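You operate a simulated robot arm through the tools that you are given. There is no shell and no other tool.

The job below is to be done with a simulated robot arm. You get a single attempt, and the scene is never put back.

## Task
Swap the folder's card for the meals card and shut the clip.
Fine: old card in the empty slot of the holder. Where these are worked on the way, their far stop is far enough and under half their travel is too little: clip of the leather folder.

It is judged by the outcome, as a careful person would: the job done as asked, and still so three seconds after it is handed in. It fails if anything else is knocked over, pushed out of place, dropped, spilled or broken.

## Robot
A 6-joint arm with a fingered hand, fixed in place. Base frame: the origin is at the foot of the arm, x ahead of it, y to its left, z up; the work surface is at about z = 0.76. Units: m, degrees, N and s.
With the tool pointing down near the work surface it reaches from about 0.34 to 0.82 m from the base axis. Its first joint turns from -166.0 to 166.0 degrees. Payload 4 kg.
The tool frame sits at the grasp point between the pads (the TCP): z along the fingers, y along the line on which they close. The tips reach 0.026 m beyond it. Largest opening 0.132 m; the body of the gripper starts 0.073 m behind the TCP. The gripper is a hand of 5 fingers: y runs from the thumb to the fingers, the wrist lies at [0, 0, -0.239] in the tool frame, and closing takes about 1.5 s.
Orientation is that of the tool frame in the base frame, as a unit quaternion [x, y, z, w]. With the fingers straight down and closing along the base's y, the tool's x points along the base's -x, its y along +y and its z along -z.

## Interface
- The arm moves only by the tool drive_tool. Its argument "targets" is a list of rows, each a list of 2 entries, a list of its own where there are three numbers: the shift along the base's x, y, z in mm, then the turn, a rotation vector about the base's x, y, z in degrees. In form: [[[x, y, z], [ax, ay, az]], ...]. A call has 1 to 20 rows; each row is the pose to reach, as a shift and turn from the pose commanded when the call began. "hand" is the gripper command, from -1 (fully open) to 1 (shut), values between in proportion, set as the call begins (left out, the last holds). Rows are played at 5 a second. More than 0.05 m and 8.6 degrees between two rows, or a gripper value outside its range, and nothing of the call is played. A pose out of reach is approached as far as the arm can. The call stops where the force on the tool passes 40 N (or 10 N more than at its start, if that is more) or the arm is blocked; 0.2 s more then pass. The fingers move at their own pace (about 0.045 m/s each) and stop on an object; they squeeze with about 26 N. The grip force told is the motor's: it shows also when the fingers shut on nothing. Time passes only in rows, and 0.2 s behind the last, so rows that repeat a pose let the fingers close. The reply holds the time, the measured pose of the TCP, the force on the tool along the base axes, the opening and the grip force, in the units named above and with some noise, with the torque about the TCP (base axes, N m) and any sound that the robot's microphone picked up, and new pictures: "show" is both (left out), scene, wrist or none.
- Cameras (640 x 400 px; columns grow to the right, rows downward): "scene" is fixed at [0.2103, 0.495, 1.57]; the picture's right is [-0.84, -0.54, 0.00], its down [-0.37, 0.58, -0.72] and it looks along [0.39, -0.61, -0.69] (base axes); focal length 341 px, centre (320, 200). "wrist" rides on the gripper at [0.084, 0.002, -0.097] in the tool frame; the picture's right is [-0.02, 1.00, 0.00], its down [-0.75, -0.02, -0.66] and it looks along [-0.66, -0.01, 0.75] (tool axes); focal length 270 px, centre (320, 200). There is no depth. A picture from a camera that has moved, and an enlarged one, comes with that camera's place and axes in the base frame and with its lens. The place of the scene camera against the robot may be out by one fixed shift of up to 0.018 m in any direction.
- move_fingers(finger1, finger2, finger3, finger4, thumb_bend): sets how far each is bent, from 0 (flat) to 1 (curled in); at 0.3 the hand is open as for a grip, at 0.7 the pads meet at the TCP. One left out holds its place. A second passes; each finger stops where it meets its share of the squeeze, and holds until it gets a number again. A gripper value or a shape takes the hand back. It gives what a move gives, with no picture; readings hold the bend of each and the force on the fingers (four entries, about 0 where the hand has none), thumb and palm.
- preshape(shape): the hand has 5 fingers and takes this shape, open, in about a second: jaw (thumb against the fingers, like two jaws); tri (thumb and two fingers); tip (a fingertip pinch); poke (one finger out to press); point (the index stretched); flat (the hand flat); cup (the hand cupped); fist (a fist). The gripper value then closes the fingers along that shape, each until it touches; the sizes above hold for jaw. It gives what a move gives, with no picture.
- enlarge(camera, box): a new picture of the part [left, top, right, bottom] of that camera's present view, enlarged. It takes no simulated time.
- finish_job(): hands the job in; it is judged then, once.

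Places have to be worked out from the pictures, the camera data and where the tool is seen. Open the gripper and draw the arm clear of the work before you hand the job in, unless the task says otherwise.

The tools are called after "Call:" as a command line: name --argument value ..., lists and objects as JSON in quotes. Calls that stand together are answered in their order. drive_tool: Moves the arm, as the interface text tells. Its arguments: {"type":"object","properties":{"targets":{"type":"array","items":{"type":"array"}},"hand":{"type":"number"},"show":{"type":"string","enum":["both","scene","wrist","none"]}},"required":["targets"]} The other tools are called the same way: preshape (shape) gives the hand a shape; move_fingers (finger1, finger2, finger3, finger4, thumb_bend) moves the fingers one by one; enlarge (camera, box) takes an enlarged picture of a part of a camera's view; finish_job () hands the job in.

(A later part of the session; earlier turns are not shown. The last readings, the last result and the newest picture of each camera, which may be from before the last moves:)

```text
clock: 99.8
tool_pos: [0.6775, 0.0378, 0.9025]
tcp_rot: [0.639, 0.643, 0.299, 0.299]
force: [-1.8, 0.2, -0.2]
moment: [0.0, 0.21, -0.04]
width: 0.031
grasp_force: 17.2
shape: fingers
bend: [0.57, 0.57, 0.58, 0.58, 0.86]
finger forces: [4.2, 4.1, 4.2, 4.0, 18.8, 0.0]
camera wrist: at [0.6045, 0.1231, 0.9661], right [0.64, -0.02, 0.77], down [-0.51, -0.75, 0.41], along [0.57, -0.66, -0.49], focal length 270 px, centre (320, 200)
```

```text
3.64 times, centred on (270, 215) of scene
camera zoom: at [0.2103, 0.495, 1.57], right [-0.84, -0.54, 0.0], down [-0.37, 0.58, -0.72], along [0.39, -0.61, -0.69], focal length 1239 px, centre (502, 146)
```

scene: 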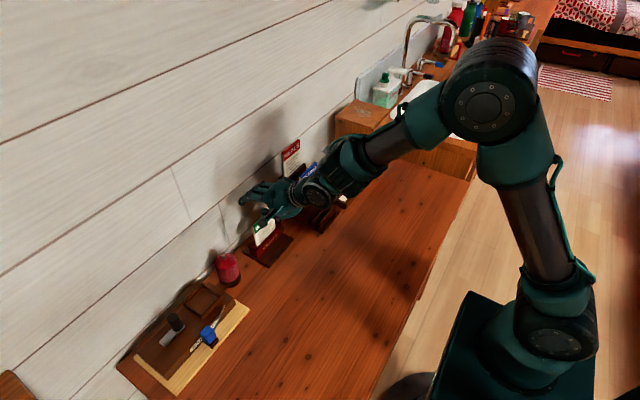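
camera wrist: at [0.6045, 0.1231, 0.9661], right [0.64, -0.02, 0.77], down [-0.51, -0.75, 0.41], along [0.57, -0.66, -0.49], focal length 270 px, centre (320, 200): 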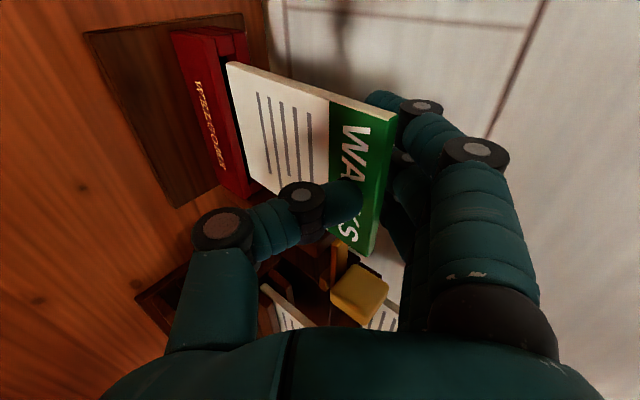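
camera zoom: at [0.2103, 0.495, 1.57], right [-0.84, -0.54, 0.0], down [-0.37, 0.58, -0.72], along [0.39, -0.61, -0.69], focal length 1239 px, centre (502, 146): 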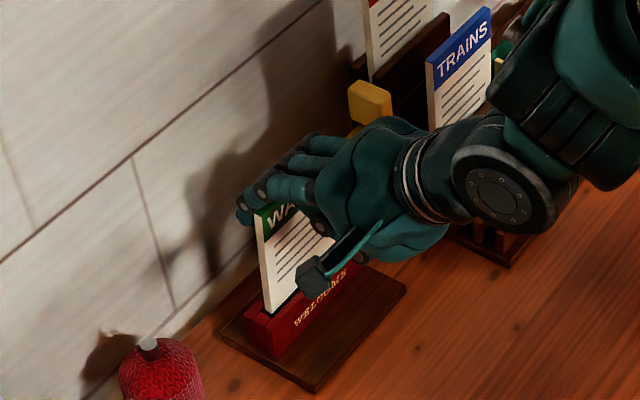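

The card's lower edge is just emerging. I lift clear slowly and check whether it stays put in the grip.

Call:
drive_tool --targets '[[[0, 0, 3], [0, 0, 0]], [[0, 0, 6], [0, 0, 0]], [[0, 0, 9], [0, 0, 0]], [[0, 0, 12], [0, 0, 0]]]' --show "wrist"

Call:
enlarge --camera "wrist" --box '[160, 40, 480, 240]'

```text
clock: 100.8
tool_pos: [0.6776, 0.0375, 0.9159]
tcp_rot: [0.638, 0.643, 0.299, 0.299]
force: [0.5, 0.1, -1.0]
moment: [0.01, 0.01, -0.01]
width: 0.0289
grasp_force: 8.7
shape: fingers
bend: [0.59, 0.59, 0.59, 0.59, 0.85]
finger forces: [2.0, 2.1, 2.1, 2.1, 8.2, 0.1]
camera wrist: at [0.6047, 0.1229, 0.9776], right [0.64, -0.02, 0.77], down [-0.51, -0.75, 0.41], along [0.57, -0.66, -0.49], focal length 270 px, centre (320, 200)
```

wrist: 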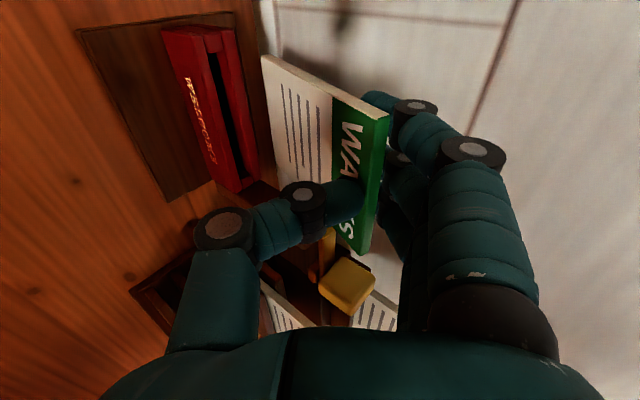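

```text
2.00 times, centred on (320, 140) of wrist
camera zoom: at [0.6047, 0.1229, 0.9776], right [0.64, -0.02, 0.77], down [-0.51, -0.75, 0.41], along [0.57, -0.66, -0.49], focal length 541 px, centre (320, 320)
```

zoom: 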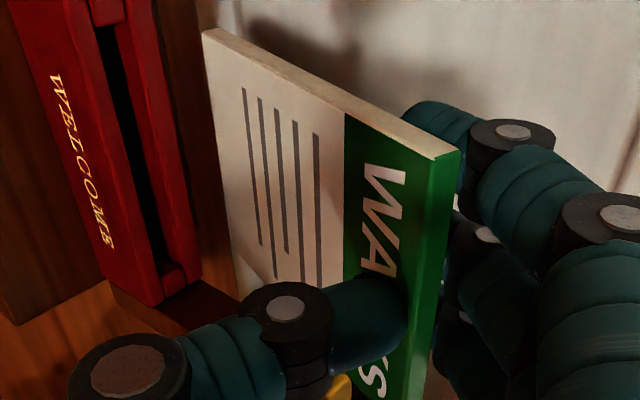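

The card is free and rotated slightly (bottom toward the wall) into a stable pinch. I tighten the fingers to secure it.

Call:
move_fingers --finger1 0.65 --finger2 0.65 --finger3 0.65 --finger4 0.65

Call:
drive_tool --targets '[[[0, 0, 8], [0, 0, 0]], [[0, 0, 16], [0, 0, 0]]]' --show "both"

Call:
enlarge --camera "wrist" --box '[160, 40, 480, 240]'

Call:
enlarge --camera "scene" --box '[210, 140, 330, 260]'

```text
clock: 101.8
tool_pos: [0.6784, 0.0387, 0.9143]
tcp_rot: [0.639, 0.643, 0.298, 0.299]
force: [-0.1, -0.1, -0.6]
moment: [0.04, 0.0, -0.02]
width: 0.0286
grasp_force: 17.6
shape: fingers
bend: [0.6, 0.6, 0.6, 0.6, 0.86]
finger forces: [4.4, 4.3, 4.4, 4.4, 17.9, 0.0]
```

```text
clock: 102.4
tool_pos: [0.6778, 0.0381, 0.9285]
tcp_rot: [0.639, 0.643, 0.299, 0.298]
force: [0.2, -0.1, -0.1]
moment: [0.0, 0.03, 0.01]
width: 0.0283
grasp_force: 17.9
shape: fingers
bend: [0.6, 0.6, 0.6, 0.6, 0.86]
finger forces: [4.5, 4.4, 4.3, 4.4, 17.9, 0.0]
camera wrist: at [0.6043, 0.1231, 0.9926], right [0.64, -0.02, 0.77], down [-0.51, -0.75, 0.41], along [0.57, -0.66, -0.49], focal length 270 px, centre (320, 200)
```

scene: 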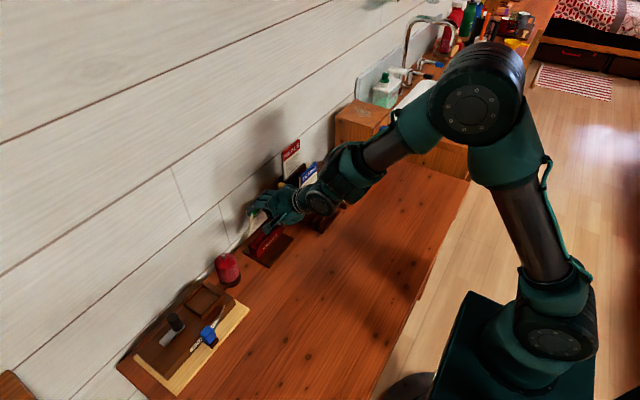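
wrist: 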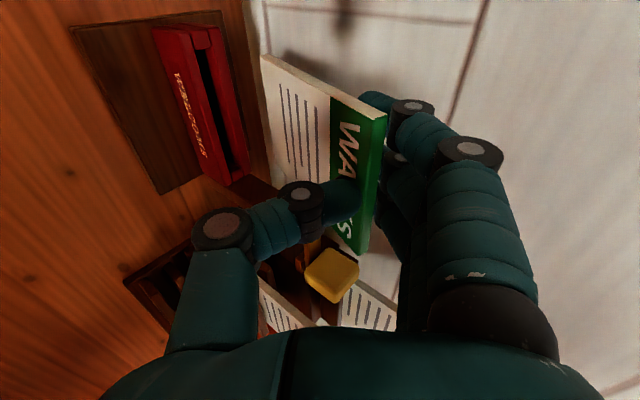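

```text
2.00 times, centred on (320, 140) of wrist
camera zoom: at [0.6043, 0.1231, 0.9926], right [0.64, -0.02, 0.77], down [-0.51, -0.75, 0.41], along [0.57, -0.66, -0.49], focal length 541 px, centre (320, 320)
```

zoom: 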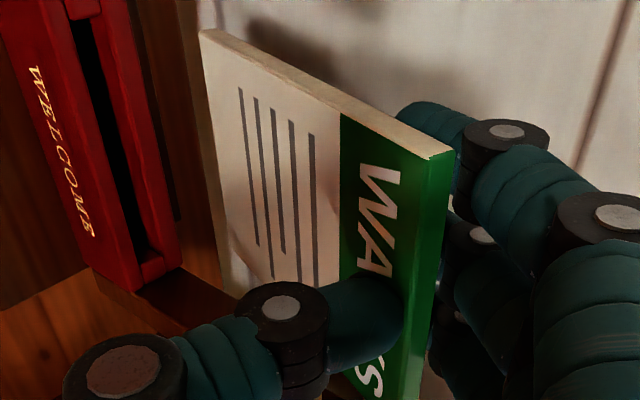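

```text
3.33 times, centred on (270, 200) of scene
camera zoom: at [0.2103, 0.495, 1.57], right [-0.84, -0.54, 0.0], down [-0.37, 0.58, -0.72], along [0.39, -0.61, -0.69], focal length 1135 px, centre (487, 200)
```

zoom: 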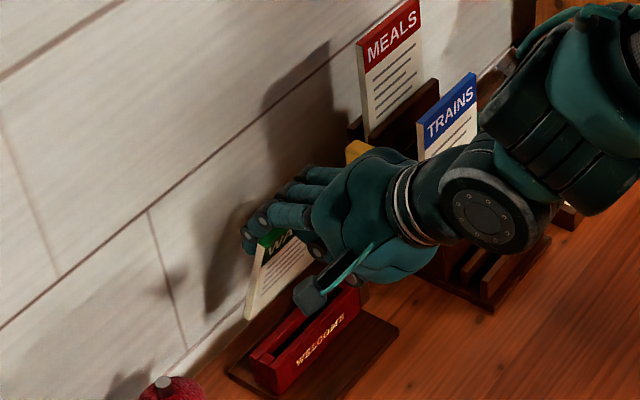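

The grip is steady. From the wrist view the card would be vertical at about 32° of hand lean, so I retreat from the wall and reduce the lean by 17.6°, keeping height.

Call:
drive_tool --targets '[[[-15, 0, 5], [0, 3, 0]], [[-30, 0, 10], [0, 6.5, 0]], [[-45, 0, 15], [0, 10, 0]], [[-60, 0, 20], [0, 13.5, 0]], [[-80, 0, 22], [0, 17.6, 0]], [[-80, 0, 22], [0, 17.6, 0]]]' --show "both"

Call:
enlarge --camera "scene" --box '[210, 140, 370, 260]'

Call:
enlarge --camera "wrist" --box '[160, 40, 480, 240]'

```text
clock: 103.8
tool_pos: [0.5995, 0.0385, 0.9513]
tcp_rot: [0.678, 0.681, 0.197, 0.196]
force: [0.6, 0.8, 0.0]
moment: [0.02, 0.04, 0.0]
width: 0.0285
grasp_force: 17.7
shape: fingers
bend: [0.6, 0.6, 0.6, 0.6, 0.86]
finger forces: [4.3, 4.3, 4.3, 4.4, 17.4, 0.0]
camera wrist: at [0.549, 0.1235, 1.0348], right [0.85, -0.02, 0.53], down [-0.36, -0.75, 0.55], along [0.39, -0.66, -0.64], focal length 270 px, centre (320, 200)
```

scene: 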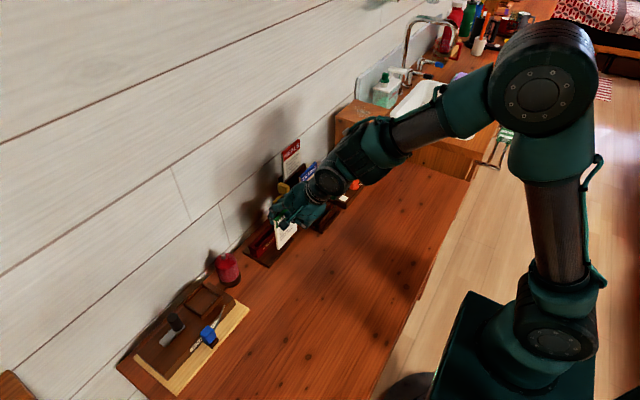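
wrist: 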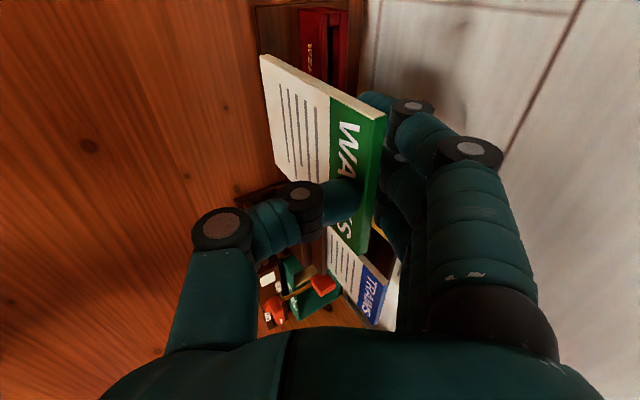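

```text
3.33 times, centred on (290, 200) of scene
camera zoom: at [0.2103, 0.495, 1.57], right [-0.84, -0.54, 0.0], down [-0.37, 0.58, -0.72], along [0.39, -0.61, -0.69], focal length 1135 px, centre (420, 200)
```

zoom: 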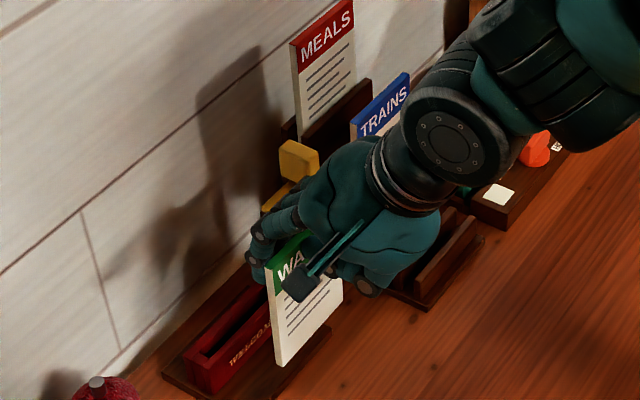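

```text
2.00 times, centred on (320, 140) of wrist
camera zoom: at [0.549, 0.1235, 1.0348], right [0.85, -0.02, 0.53], down [-0.36, -0.75, 0.55], along [0.39, -0.66, -0.64], focal length 541 px, centre (320, 320)
```

zoom: 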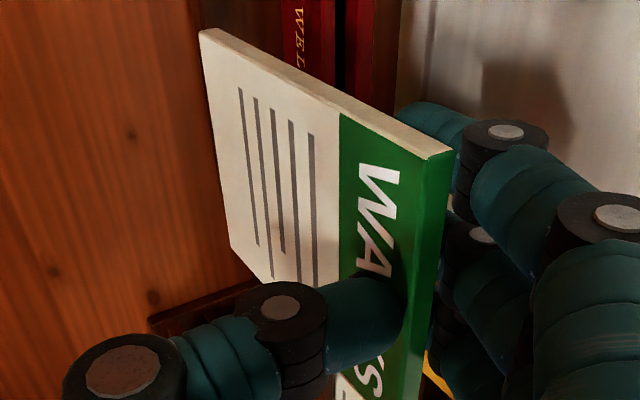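

The card hangs vertical now. I carry it sideways in front of everything to the holder (y≈-0.147), still above the rails.

Call:
drive_tool --targets '[[[0, -35, 0], [0, 0, 0]], [[0, -70, 0], [0, 0, 0]], [[0, -105, 0], [0, 0, 0]], [[0, -140, 0], [0, 0, 0]], [[-1, -170, 0], [0, 0, 0]], [[-1, -182, 0], [0, 0, 0]], [[-1, -182, 0], [0, 0, 0]]]' --show "both"

Call:
enlarge --camera "scene" --box '[260, 130, 400, 250]'

Call:
enlarge --camera "wrist" --box '[160, 40, 480, 240]'

```text
clock: 105.4
tool_pos: [0.5981, -0.1455, 0.9515]
tcp_rot: [0.677, 0.681, 0.198, 0.197]
force: [0.4, -0.8, -0.7]
moment: [-0.02, -0.02, -0.02]
width: 0.0283
grasp_force: 17.4
shape: fingers
bend: [0.6, 0.6, 0.6, 0.6, 0.86]
finger forces: [4.2, 4.3, 4.4, 4.3, 17.1, 0.1]
camera wrist: at [0.5468, -0.0607, 1.0337], right [0.84, -0.02, 0.54], down [-0.36, -0.75, 0.55], along [0.4, -0.66, -0.64], focal length 270 px, centre (320, 200)
```

scene: 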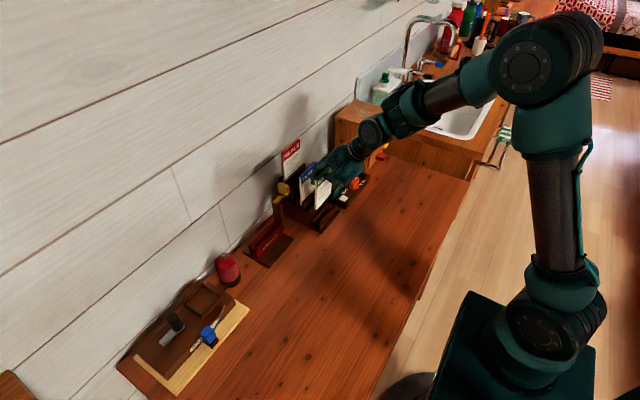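
wrist: 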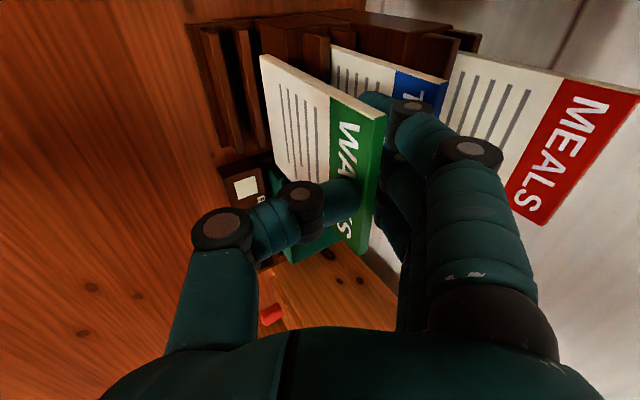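

```text
3.33 times, centred on (330, 190) of scene
camera zoom: at [0.2103, 0.495, 1.57], right [-0.84, -0.54, 0.0], down [-0.37, 0.58, -0.72], along [0.39, -0.61, -0.69], focal length 1135 px, centre (287, 233)
```

zoom: 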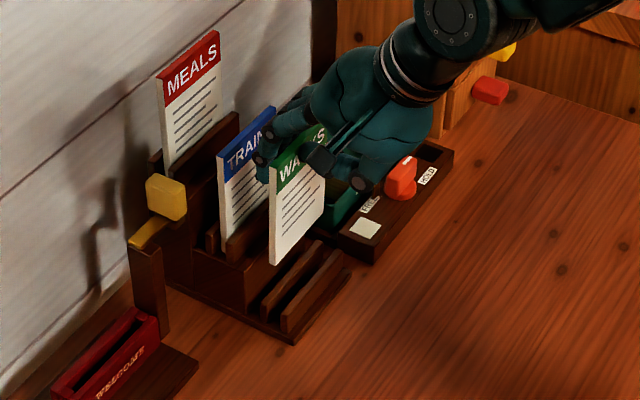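

```text
2.00 times, centred on (320, 140) of wrist
camera zoom: at [0.5468, -0.0607, 1.0337], right [0.84, -0.02, 0.54], down [-0.36, -0.75, 0.55], along [0.4, -0.66, -0.64], focal length 541 px, centre (320, 320)
```

zoom: 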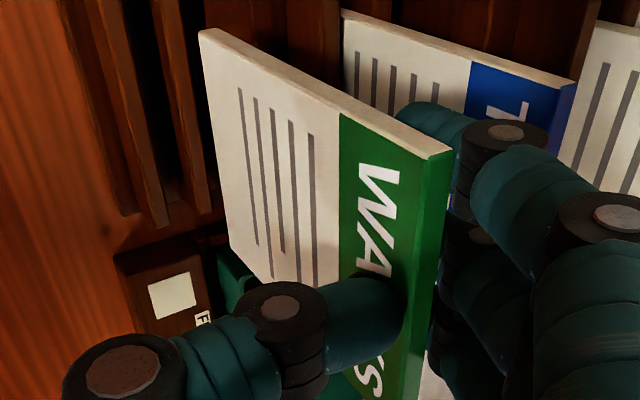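

Call:
enlarge --camera "wrist" --box '[180, 0, 340, 160]'

Call:
enlarge --camera "scene" --box '[300, 160, 370, 240]'

```text
2.50 times, centred on (260, 80) of wrist
camera zoom: at [0.5468, -0.0607, 1.0337], right [0.84, -0.02, 0.54], down [-0.36, -0.75, 0.55], along [0.4, -0.66, -0.64], focal length 676 px, centre (470, 500)
```

zoom: 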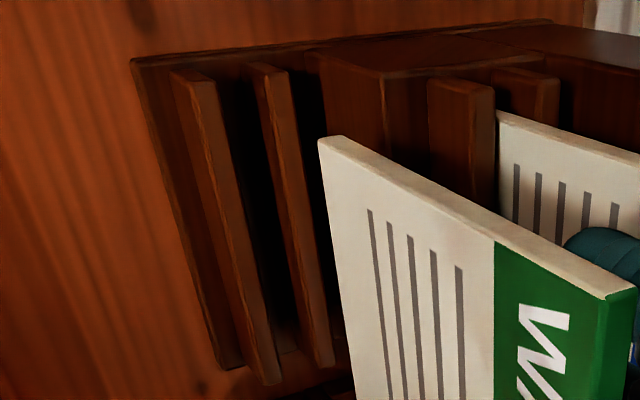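

```text
5.00 times, centred on (335, 200) of scene
camera zoom: at [0.2103, 0.495, 1.57], right [-0.84, -0.54, 0.0], down [-0.37, 0.58, -0.72], along [0.39, -0.61, -0.69], focal length 1703 px, centre (245, 200)
```

zoom: 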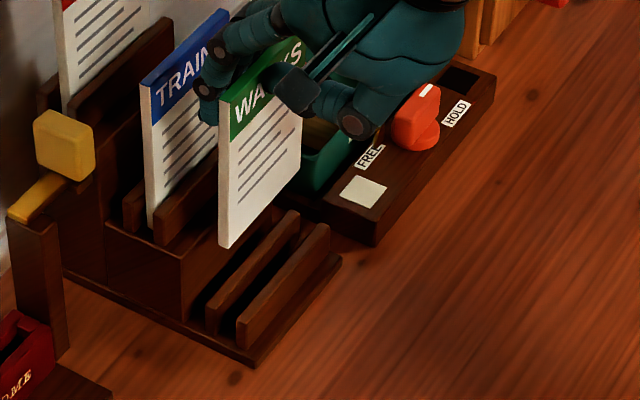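

The card bottom is at about x 0.6145–0.6205, right over the slot (0.608–0.625), and centred in y. I lower to just above the rails and check again.

Call:
drive_tool --targets '[[[0, 0, -15], [0, 0, 0]], [[0, 0, -30], [0, 0, 0]], [[0, 0, -45], [0, 0, 0]], [[0, 0, -50], [0, 0, 0]], [[0, 0, -50], [0, 0, 0]]]' --show "wrist"

Call:
enlarge --camera "wrist" --box '[180, 0, 340, 160]'

Call:
enlarge --camera "scene" --box '[300, 160, 370, 240]'

```text
clock: 106.6
tool_pos: [0.5958, -0.1434, 0.9016]
tcp_rot: [0.676, 0.682, 0.197, 0.198]
force: [-0.3, 0.0, 2.2]
moment: [0.03, -0.04, 0.01]
width: 0.0283
grasp_force: 16.8
shape: fingers
bend: [0.6, 0.6, 0.6, 0.6, 0.86]
finger forces: [4.3, 4.2, 4.3, 4.3, 17.2, 0.1]
camera wrist: at [0.5457, -0.059, 0.9851], right [0.84, -0.01, 0.54], down [-0.36, -0.75, 0.55], along [0.4, -0.66, -0.64], focal length 270 px, centre (320, 200)
```

wrist: 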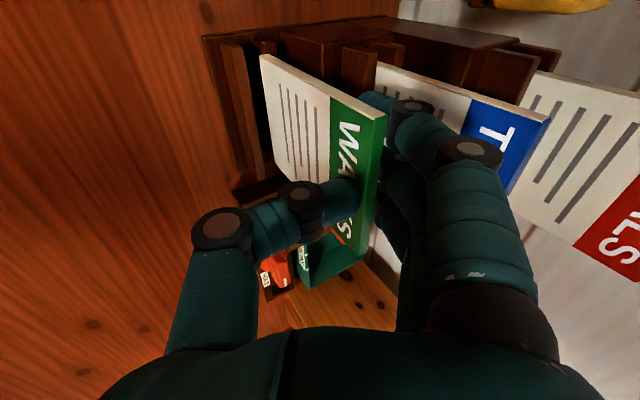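

```text
2.50 times, centred on (260, 80) of wrist
camera zoom: at [0.5457, -0.059, 0.9851], right [0.84, -0.01, 0.54], down [-0.36, -0.75, 0.55], along [0.4, -0.66, -0.64], focal length 676 px, centre (470, 500)
```

zoom: 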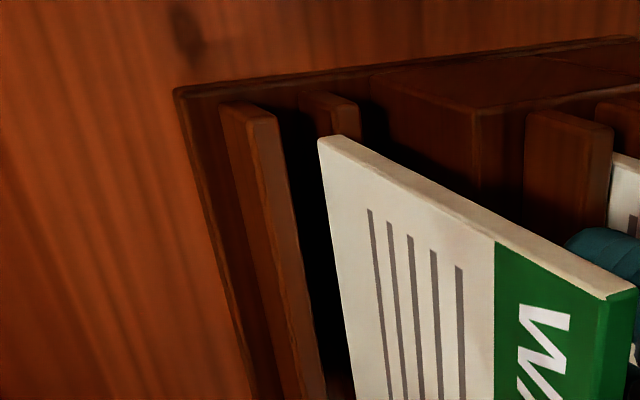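

```text
5.00 times, centred on (335, 200) of scene
camera zoom: at [0.2103, 0.495, 1.57], right [-0.84, -0.54, 0.0], down [-0.37, 0.58, -0.72], along [0.39, -0.61, -0.69], focal length 1703 px, centre (245, 200)
```

zoom: 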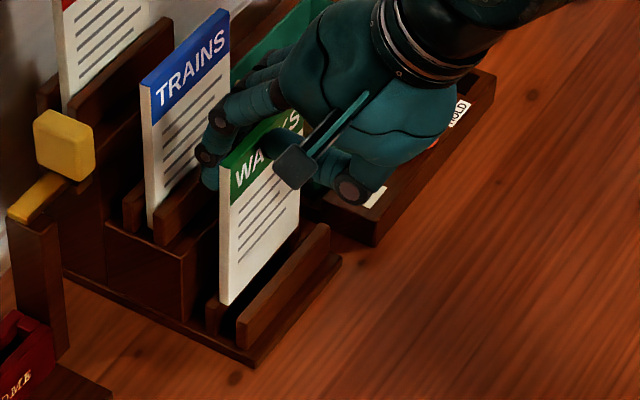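

Alignment still looks right (card 0.613–0.619 within slot 0.608–0.6225). I lower into the slot most of the way.

Call:
drive_tool --targets '[[[0, 0, -8], [0, 0, 0]], [[0, 0, -15], [0, 0, 0]], [[0, 0, -22], [0, 0, 0]], [[0, 0, -22], [0, 0, 0]]]' --show "wrist"

Call:
enlarge --camera "wrist" --box '[180, 0, 340, 160]'

Call:
enlarge --camera "scene" --box '[300, 160, 370, 240]'

```text
clock: 107.2
tool_pos: [0.5997, -0.144, 0.8952]
tcp_rot: [0.675, 0.68, 0.202, 0.203]
force: [-3.9, 1.3, 17.9]
moment: [0.0, -0.14, -0.01]
width: 0.031
grasp_force: 29.3
shape: fingers
bend: [0.61, 0.61, 0.61, 0.61, 0.9]
finger forces: [7.2, 7.2, 7.0, 7.1, 29.8, 0.0]
stopped in row 3: the force on the tool passed its limit at 43 N (the readings are from after the stop); the commanded pose is now the measured one
camera wrist: at [0.5476, -0.059, 0.9762], right [0.84, -0.01, 0.55], down [-0.37, -0.75, 0.55], along [0.41, -0.66, -0.63], focal length 270 px, centre (320, 200)
```

wrist: 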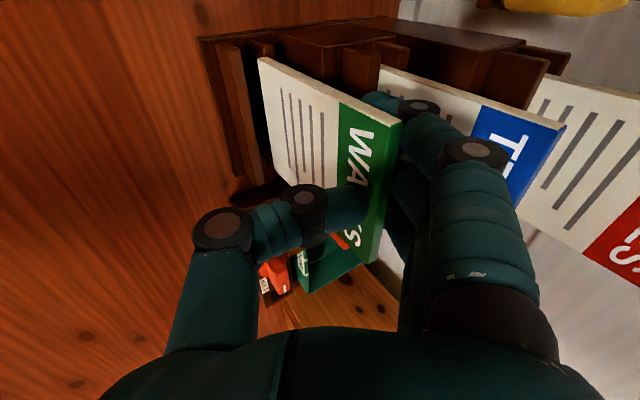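

```text
2.50 times, centred on (260, 80) of wrist
camera zoom: at [0.5476, -0.059, 0.9762], right [0.84, -0.01, 0.55], down [-0.37, -0.75, 0.55], along [0.41, -0.66, -0.63], focal length 676 px, centre (470, 500)
```

zoom: 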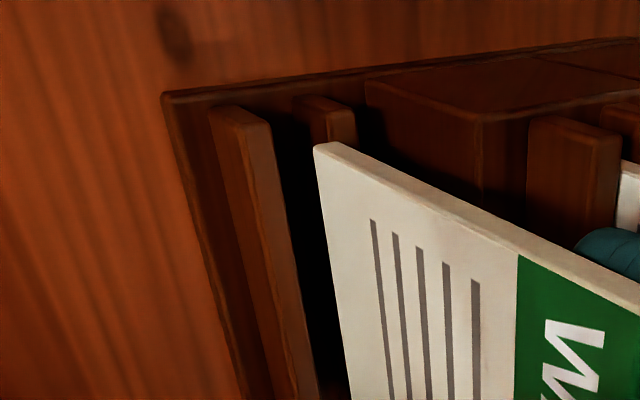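

```text
5.00 times, centred on (335, 200) of scene
camera zoom: at [0.2103, 0.495, 1.57], right [-0.84, -0.54, 0.0], down [-0.37, 0.58, -0.72], along [0.39, -0.61, -0.69], focal length 1703 px, centre (245, 200)
```

zoom: 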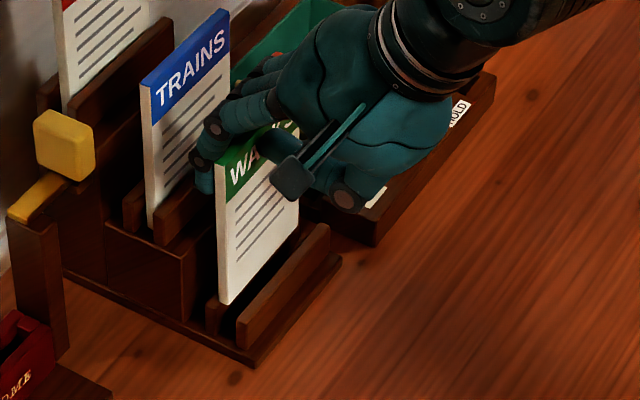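

The card's bottom met the second rail's top (rail tops are higher and the slot nearer than I judged: about x 0.605–0.618). I lift a few mm and reassess the grip.

Call:
drive_tool --targets '[[[0, 0, 4], [0, 0, 0]], [[0, 0, 10], [0, 0, 0]], [[0, 0, 10], [0, 0, 0]]]' --show "wrist"

Call:
enlarge --camera "wrist" --box '[160, 40, 480, 240]'

Call:
enlarge --camera "wrist" --box '[180, 0, 340, 160]'

Call:
enlarge --camera "scene" --box '[300, 160, 370, 240]'

```text
clock: 108.0
tool_pos: [0.5972, -0.1451, 0.9026]
tcp_rot: [0.676, 0.68, 0.199, 0.201]
force: [0.6, -0.2, -0.5]
moment: [0.01, 0.02, -0.01]
width: 0.0302
grasp_force: 22.7
shape: fingers
bend: [0.6, 0.6, 0.6, 0.6, 0.88]
finger forces: [5.7, 5.6, 5.6, 5.6, 23.3, 0.0]
camera wrist: at [0.5462, -0.059, 0.9844], right [0.84, -0.01, 0.54], down [-0.37, -0.75, 0.55], along [0.4, -0.66, -0.64], focal length 270 px, centre (320, 200)
```

wrist: 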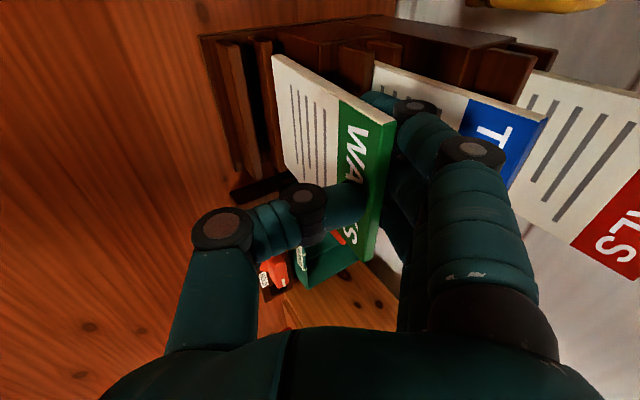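

```text
2.00 times, centred on (320, 140) of wrist
camera zoom: at [0.5462, -0.059, 0.9844], right [0.84, -0.01, 0.54], down [-0.37, -0.75, 0.55], along [0.4, -0.66, -0.64], focal length 541 px, centre (320, 320)
```

zoom: 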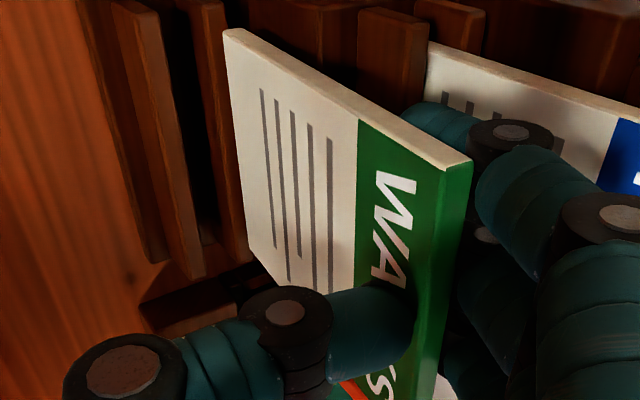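

```text
2.50 times, centred on (260, 80) of wrist
camera zoom: at [0.5462, -0.059, 0.9844], right [0.84, -0.01, 0.54], down [-0.37, -0.75, 0.55], along [0.4, -0.66, -0.64], focal length 676 px, centre (470, 500)
```

zoom: 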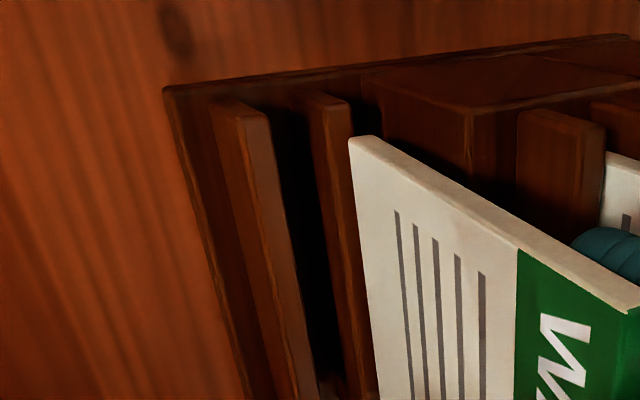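

```text
5.00 times, centred on (335, 200) of scene
camera zoom: at [0.2103, 0.495, 1.57], right [-0.84, -0.54, 0.0], down [-0.37, 0.58, -0.72], along [0.39, -0.61, -0.69], focal length 1703 px, centre (245, 200)
```

zoom: 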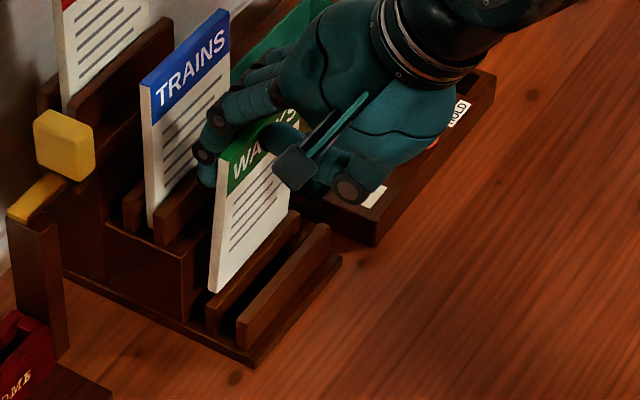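

The card tipped a bit in the grip (now vertical at ~28° lean) and the slot is at about x 0.604–0.6186. I correct the lean by 5°, shift 7 mm back, and check.

Call:
drive_tool --targets '[[[-3, 0, 2], [0, 2.5, 0]], [[-7, 0, 4], [0, 5, 0]], [[-7, 0, 4], [0, 5, 0]]]' --show "wrist"

Call:
enlarge --camera "wrist" --box '[180, 0, 340, 160]'

Call:
enlarge --camera "scene" --box '[300, 160, 370, 240]'

```text
clock: 108.8
tool_pos: [0.5915, -0.1457, 0.9061]
tcp_rot: [0.684, 0.688, 0.17, 0.172]
force: [0.6, -0.6, -0.2]
moment: [-0.01, -0.01, -0.01]
width: 0.03
grasp_force: 22.6
shape: fingers
bend: [0.6, 0.6, 0.6, 0.6, 0.88]
finger forces: [5.4, 5.5, 5.5, 5.6, 23.1, 0.0]
camera wrist: at [0.5469, -0.0597, 0.9924], right [0.88, -0.01, 0.47], down [-0.32, -0.75, 0.58], along [0.35, -0.66, -0.67], focal length 270 px, centre (320, 200)
```

wrist: 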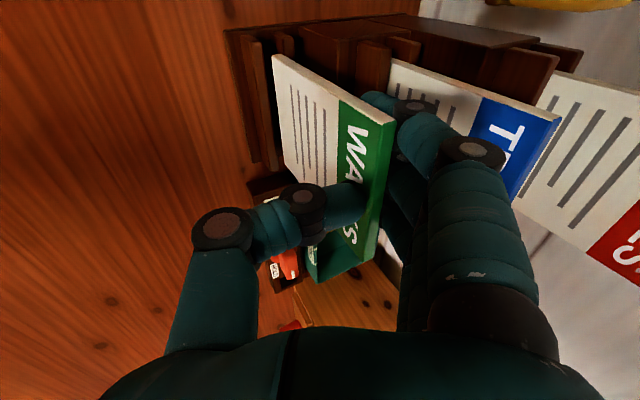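

```text
2.50 times, centred on (260, 80) of wrist
camera zoom: at [0.5469, -0.0597, 0.9924], right [0.88, -0.01, 0.47], down [-0.32, -0.75, 0.58], along [0.35, -0.66, -0.67], focal length 676 px, centre (470, 500)
```

zoom: 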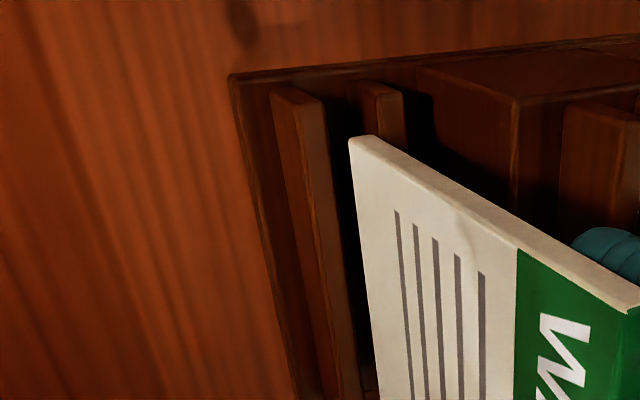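

```text
5.00 times, centred on (335, 200) of scene
camera zoom: at [0.2103, 0.495, 1.57], right [-0.84, -0.54, 0.0], down [-0.37, 0.58, -0.72], along [0.39, -0.61, -0.69], focal length 1703 px, centre (245, 200)
```

zoom: 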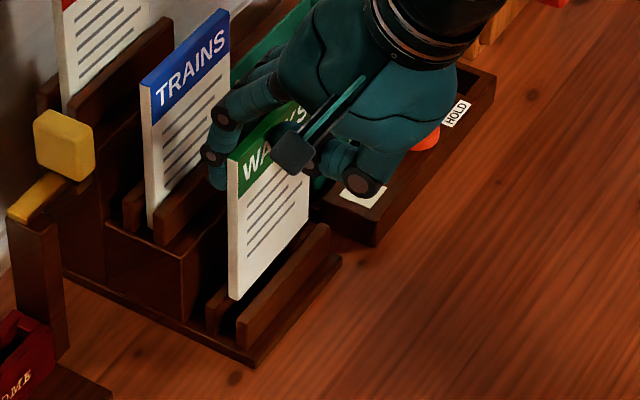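

The card bottom is now over the gap (front face 0.608, slot 0.605–0.6196). I lower a little and check the force.

Call:
drive_tool --targets '[[[0, 0, -4], [0, 0, 0]], [[0, 0, -8], [0, 0, 0]], [[0, 0, -12], [0, 0, 0]]]' --show "wrist"

Call:
enlarge --camera "wrist" --box '[180, 0, 340, 160]'

```text
clock: 109.6
tool_pos: [0.5917, -0.1453, 0.8959]
tcp_rot: [0.683, 0.689, 0.171, 0.171]
force: [-0.2, 0.9, -1.5]
moment: [0.02, -0.01, 0.0]
width: 0.0301
grasp_force: 22.3
shape: fingers
bend: [0.6, 0.6, 0.6, 0.6, 0.88]
finger forces: [5.5, 5.6, 5.4, 5.5, 22.9, 0.1]
camera wrist: at [0.5475, -0.0594, 0.9819], right [0.88, -0.01, 0.47], down [-0.32, -0.75, 0.58], along [0.35, -0.66, -0.67], focal length 270 px, centre (320, 200)
```

wrist: 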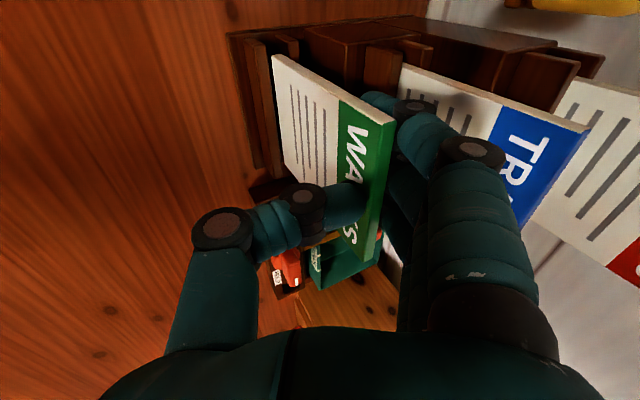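

```text
2.50 times, centred on (260, 80) of wrist
camera zoom: at [0.5475, -0.0594, 0.9819], right [0.88, -0.01, 0.47], down [-0.32, -0.75, 0.58], along [0.35, -0.66, -0.67], focal length 676 px, centre (470, 500)
```

zoom: 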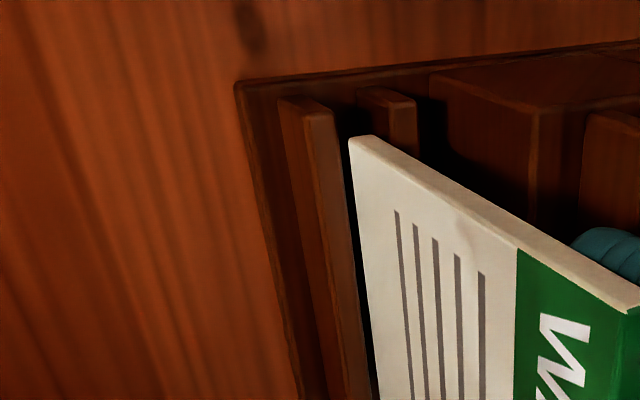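

No contact yet, bottom at ~0.803 and inside the gap. I continue down in small steps.

Call:
drive_tool --targets '[[[0, 0, -3], [0, 0, 0]], [[0, 0, -6], [0, 0, 0]], [[0, 0, -9], [0, 0, 0]]]' --show "wrist"

Call:
enlarge --camera "wrist" --box '[180, 0, 340, 160]'

Call:
enlarge --camera "scene" --box '[300, 160, 370, 240]'

```text
clock: 110.4
tool_pos: [0.5913, -0.1452, 0.8863]
tcp_rot: [0.684, 0.688, 0.17, 0.172]
force: [0.2, -0.4, 0.2]
moment: [0.01, 0.0, 0.01]
width: 0.03
grasp_force: 22.3
shape: fingers
bend: [0.6, 0.6, 0.6, 0.6, 0.88]
finger forces: [5.5, 5.4, 5.5, 5.4, 23.0, 0.0]
camera wrist: at [0.5476, -0.0594, 0.9724], right [0.88, -0.01, 0.47], down [-0.32, -0.75, 0.58], along [0.35, -0.66, -0.67], focal length 270 px, centre (320, 200)
```

wrist: 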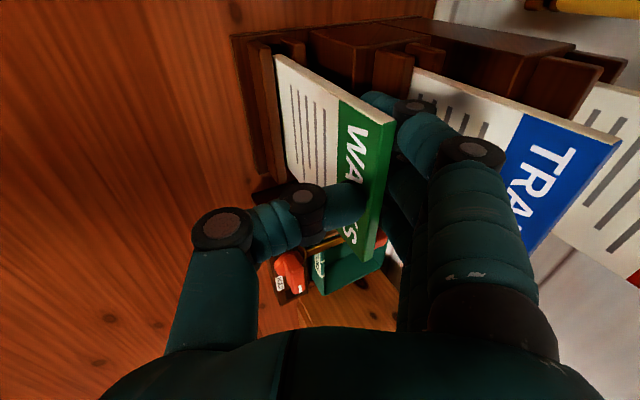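

```text
2.50 times, centred on (260, 80) of wrist
camera zoom: at [0.5476, -0.0594, 0.9724], right [0.88, -0.01, 0.47], down [-0.32, -0.75, 0.58], along [0.35, -0.66, -0.67], focal length 676 px, centre (470, 500)
```

zoom: 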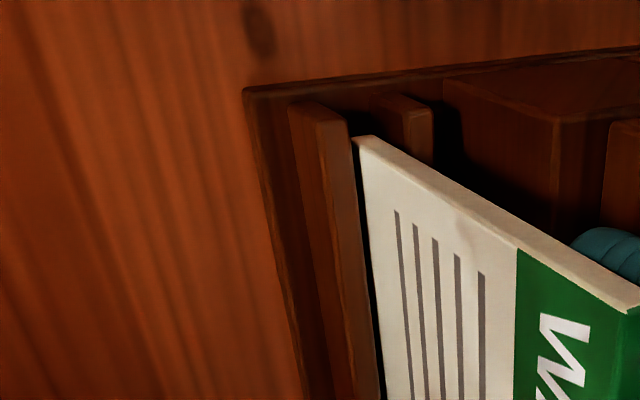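

```text
5.00 times, centred on (335, 200) of scene
camera zoom: at [0.2103, 0.495, 1.57], right [-0.84, -0.54, 0.0], down [-0.37, 0.58, -0.72], along [0.39, -0.61, -0.69], focal length 1703 px, centre (245, 200)
```

zoom: 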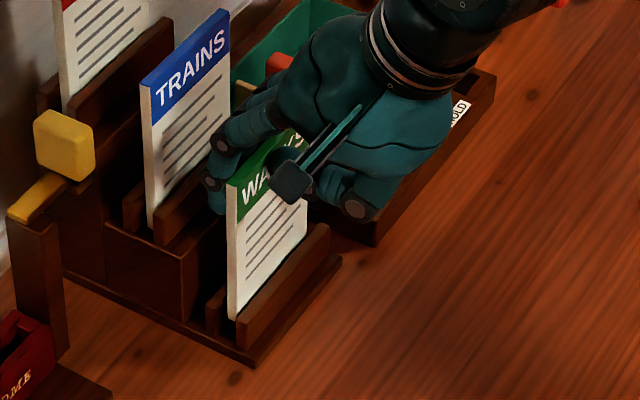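

The card is in the slot between the rails without touching. I continue down toward the slot floor, watching force.

Call:
drive_tool --targets '[[[1, 0, -3], [0, 0, 0]], [[2, 0, -6], [0, 0, 0]], [[2, 0, -8], [0, 0, 0]]]' --show "none"

```text
clock: 111.2
tool_pos: [0.5945, -0.1459, 0.8771]
tcp_rot: [0.684, 0.688, 0.171, 0.171]
force: [-0.5, -0.2, 0.3]
moment: [0.01, 0.01, 0.03]
width: 0.03
grasp_force: 22.4
shape: fingers
bend: [0.6, 0.6, 0.6, 0.6, 0.88]
finger forces: [5.5, 5.4, 5.5, 5.5, 23.0, 0.0]
```

Call:
drive_tool --targets '[[[0, 0, -2], [0, 0, 0]], [[0, 0, -4], [0, 0, 0]], [[0, 0, -6], [0, 0, 0]]]' --show "none"

```text
clock: 112.0
tool_pos: [0.5942, -0.1435, 0.8731]
tcp_rot: [0.684, 0.688, 0.171, 0.172]
force: [-1.0, 0.3, 4.6]
moment: [0.02, -0.1, 0.0]
width: 0.0301
grasp_force: 23.5
shape: fingers
bend: [0.6, 0.6, 0.6, 0.6, 0.88]
finger forces: [5.7, 5.7, 5.6, 5.6, 23.7, 0.0]
```

The card has reached the slot floor (4.6 N up). I look before releasing.

Call:
enlarge --camera "scene" --box '[300, 160, 370, 240]'

Call:
enlarge --camera "wrist" --box '[160, 0, 480, 240]'

```text
5.00 times, centred on (335, 200) of scene
camera zoom: at [0.2103, 0.495, 1.57], right [-0.84, -0.54, 0.0], down [-0.37, 0.58, -0.72], along [0.39, -0.61, -0.69], focal length 1703 px, centre (245, 200)
```

zoom: 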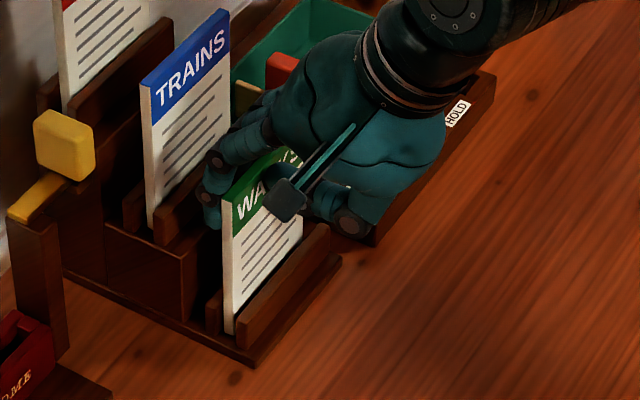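

```text
1.67 times, centred on (320, 120) of wrist
camera zoom: at [0.5503, -0.0586, 0.9587], right [0.88, -0.01, 0.47], down [-0.32, -0.75, 0.58], along [0.35, -0.66, -0.67], focal length 450 px, centre (320, 333)
```

zoom: 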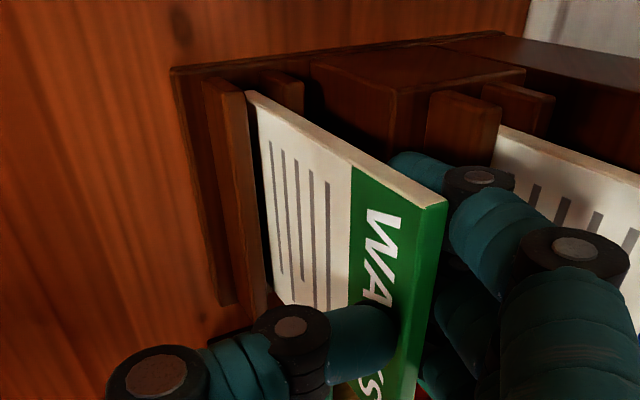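

The card stands upright in the empty slot. I release: open the fingers, then draw the thumb back a little.

Call:
move_fingers --finger1 0.5 --finger2 0.5 --finger3 0.5 --finger4 0.5

Call:
drive_tool --targets '[[[-2, 0, 0], [0, 0, 0]], [[-4, 0, 0], [0, 0, 0]]]' --show "both"

Call:
enlarge --camera "scene" --box '[300, 160, 370, 240]'

Call:
enlarge --camera "wrist" --box '[160, 0, 480, 240]'

```text
clock: 113.0
tool_pos: [0.595, -0.1451, 0.8719]
tcp_rot: [0.684, 0.688, 0.17, 0.172]
force: [-0.6, -0.2, -0.2]
moment: [0.04, 0.01, -0.01]
width: 0.0355
grasp_force: 0.1
shape: fingers
bend: [0.5, 0.5, 0.5, 0.5, 0.86]
finger forces: [0.1, 0.0, 0.1, 0.1, 0.1, 0.0]
```

```text
clock: 113.6
tool_pos: [0.5909, -0.1459, 0.872]
tcp_rot: [0.684, 0.688, 0.17, 0.172]
force: [-0.1, -0.2, 0.1]
moment: [0.03, -0.01, 0.04]
width: 0.0354
grasp_force: 0.0
shape: fingers
bend: [0.5, 0.5, 0.5, 0.5, 0.86]
finger forces: [0.1, 0.0, 0.0, 0.0, 0.0, 0.0]
camera wrist: at [0.5467, -0.0595, 0.9582], right [0.88, -0.01, 0.47], down [-0.32, -0.75, 0.58], along [0.35, -0.66, -0.67], focal length 270 px, centre (320, 200)
```

scene: 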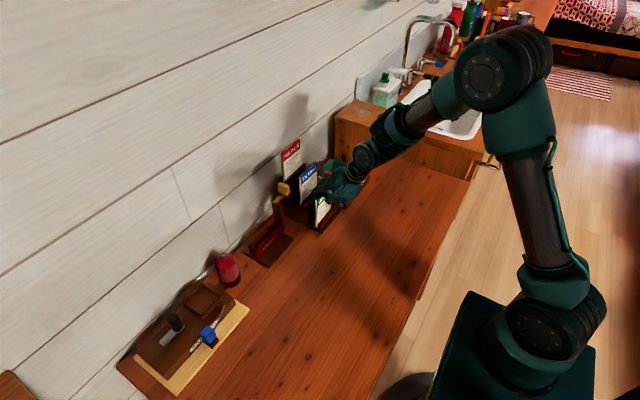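
wrist: 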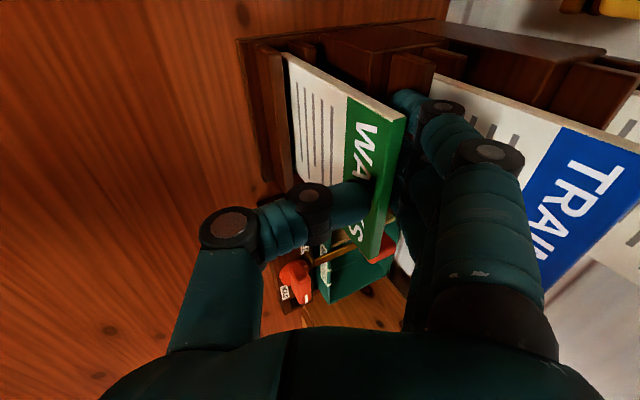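

```text
5.00 times, centred on (335, 200) of scene
camera zoom: at [0.2103, 0.495, 1.57], right [-0.84, -0.54, 0.0], down [-0.37, 0.58, -0.72], along [0.39, -0.61, -0.69], focal length 1703 px, centre (245, 200)
```

zoom: 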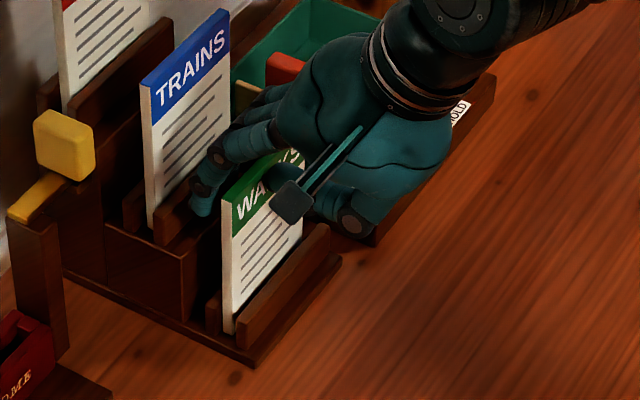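

```text
1.67 times, centred on (320, 120) of wrist
camera zoom: at [0.5467, -0.0595, 0.9582], right [0.88, -0.01, 0.47], down [-0.32, -0.75, 0.58], along [0.35, -0.66, -0.67], focal length 450 px, centre (320, 333)
```

zoom: 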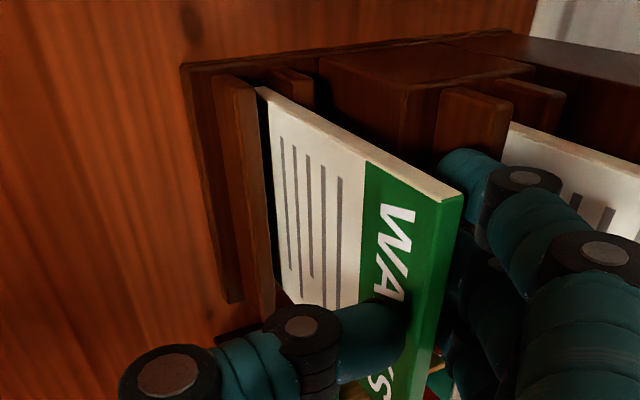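

WALKS stands on its own in the holder. I raise the hand straight up off it, checking it stays.

Call:
drive_tool --targets '[[[-2, 0, 10], [0, 0, 0]], [[-2, 0, 22], [0, 0, 0]], [[-2, 0, 36], [0, 0, 0]], [[-4, 0, 60], [0, 0, 0]], [[-4, 0, 90], [0, 0, 0]], [[-4, 0, 90], [0, 0, 0]]]' --show "both"

Call:
enlarge --camera "scene" --box '[280, 140, 370, 240]'

```text
clock: 115.0
tool_pos: [0.5862, -0.1444, 0.964]
tcp_rot: [0.684, 0.688, 0.171, 0.172]
force: [-0.4, -0.2, -0.4]
moment: [-0.01, -0.01, 0.02]
width: 0.0359
grasp_force: 0.1
shape: fingers
bend: [0.5, 0.5, 0.5, 0.5, 0.86]
finger forces: [0.1, 0.0, 0.0, 0.0, 0.0, 0.0]
camera wrist: at [0.5427, -0.0593, 1.0492], right [0.88, -0.01, 0.47], down [-0.32, -0.75, 0.58], along [0.34, -0.66, -0.67], focal length 270 px, centre (320, 200)
```

scene: 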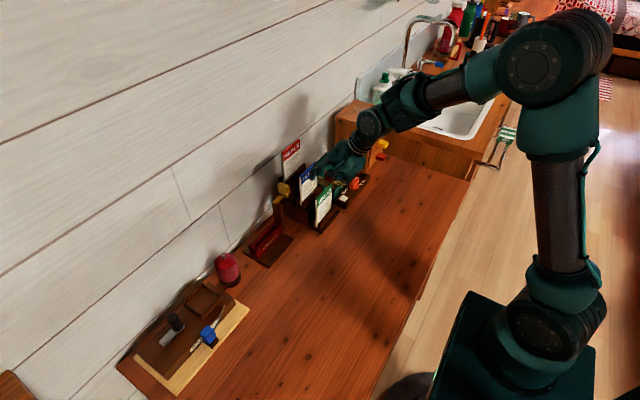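
wrist: 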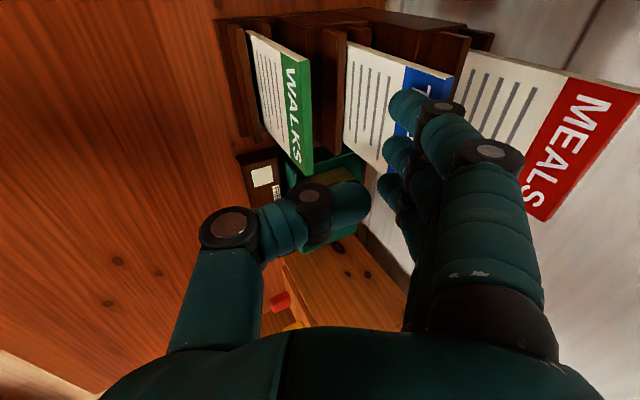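

```text
4.00 times, centred on (325, 190) of scene
camera zoom: at [0.2103, 0.495, 1.57], right [-0.84, -0.54, 0.0], down [-0.37, 0.58, -0.72], along [0.39, -0.61, -0.69], focal length 1362 px, centre (300, 240)
```

zoom: 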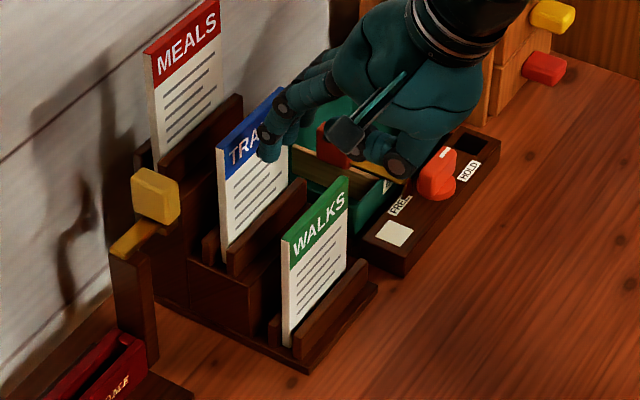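

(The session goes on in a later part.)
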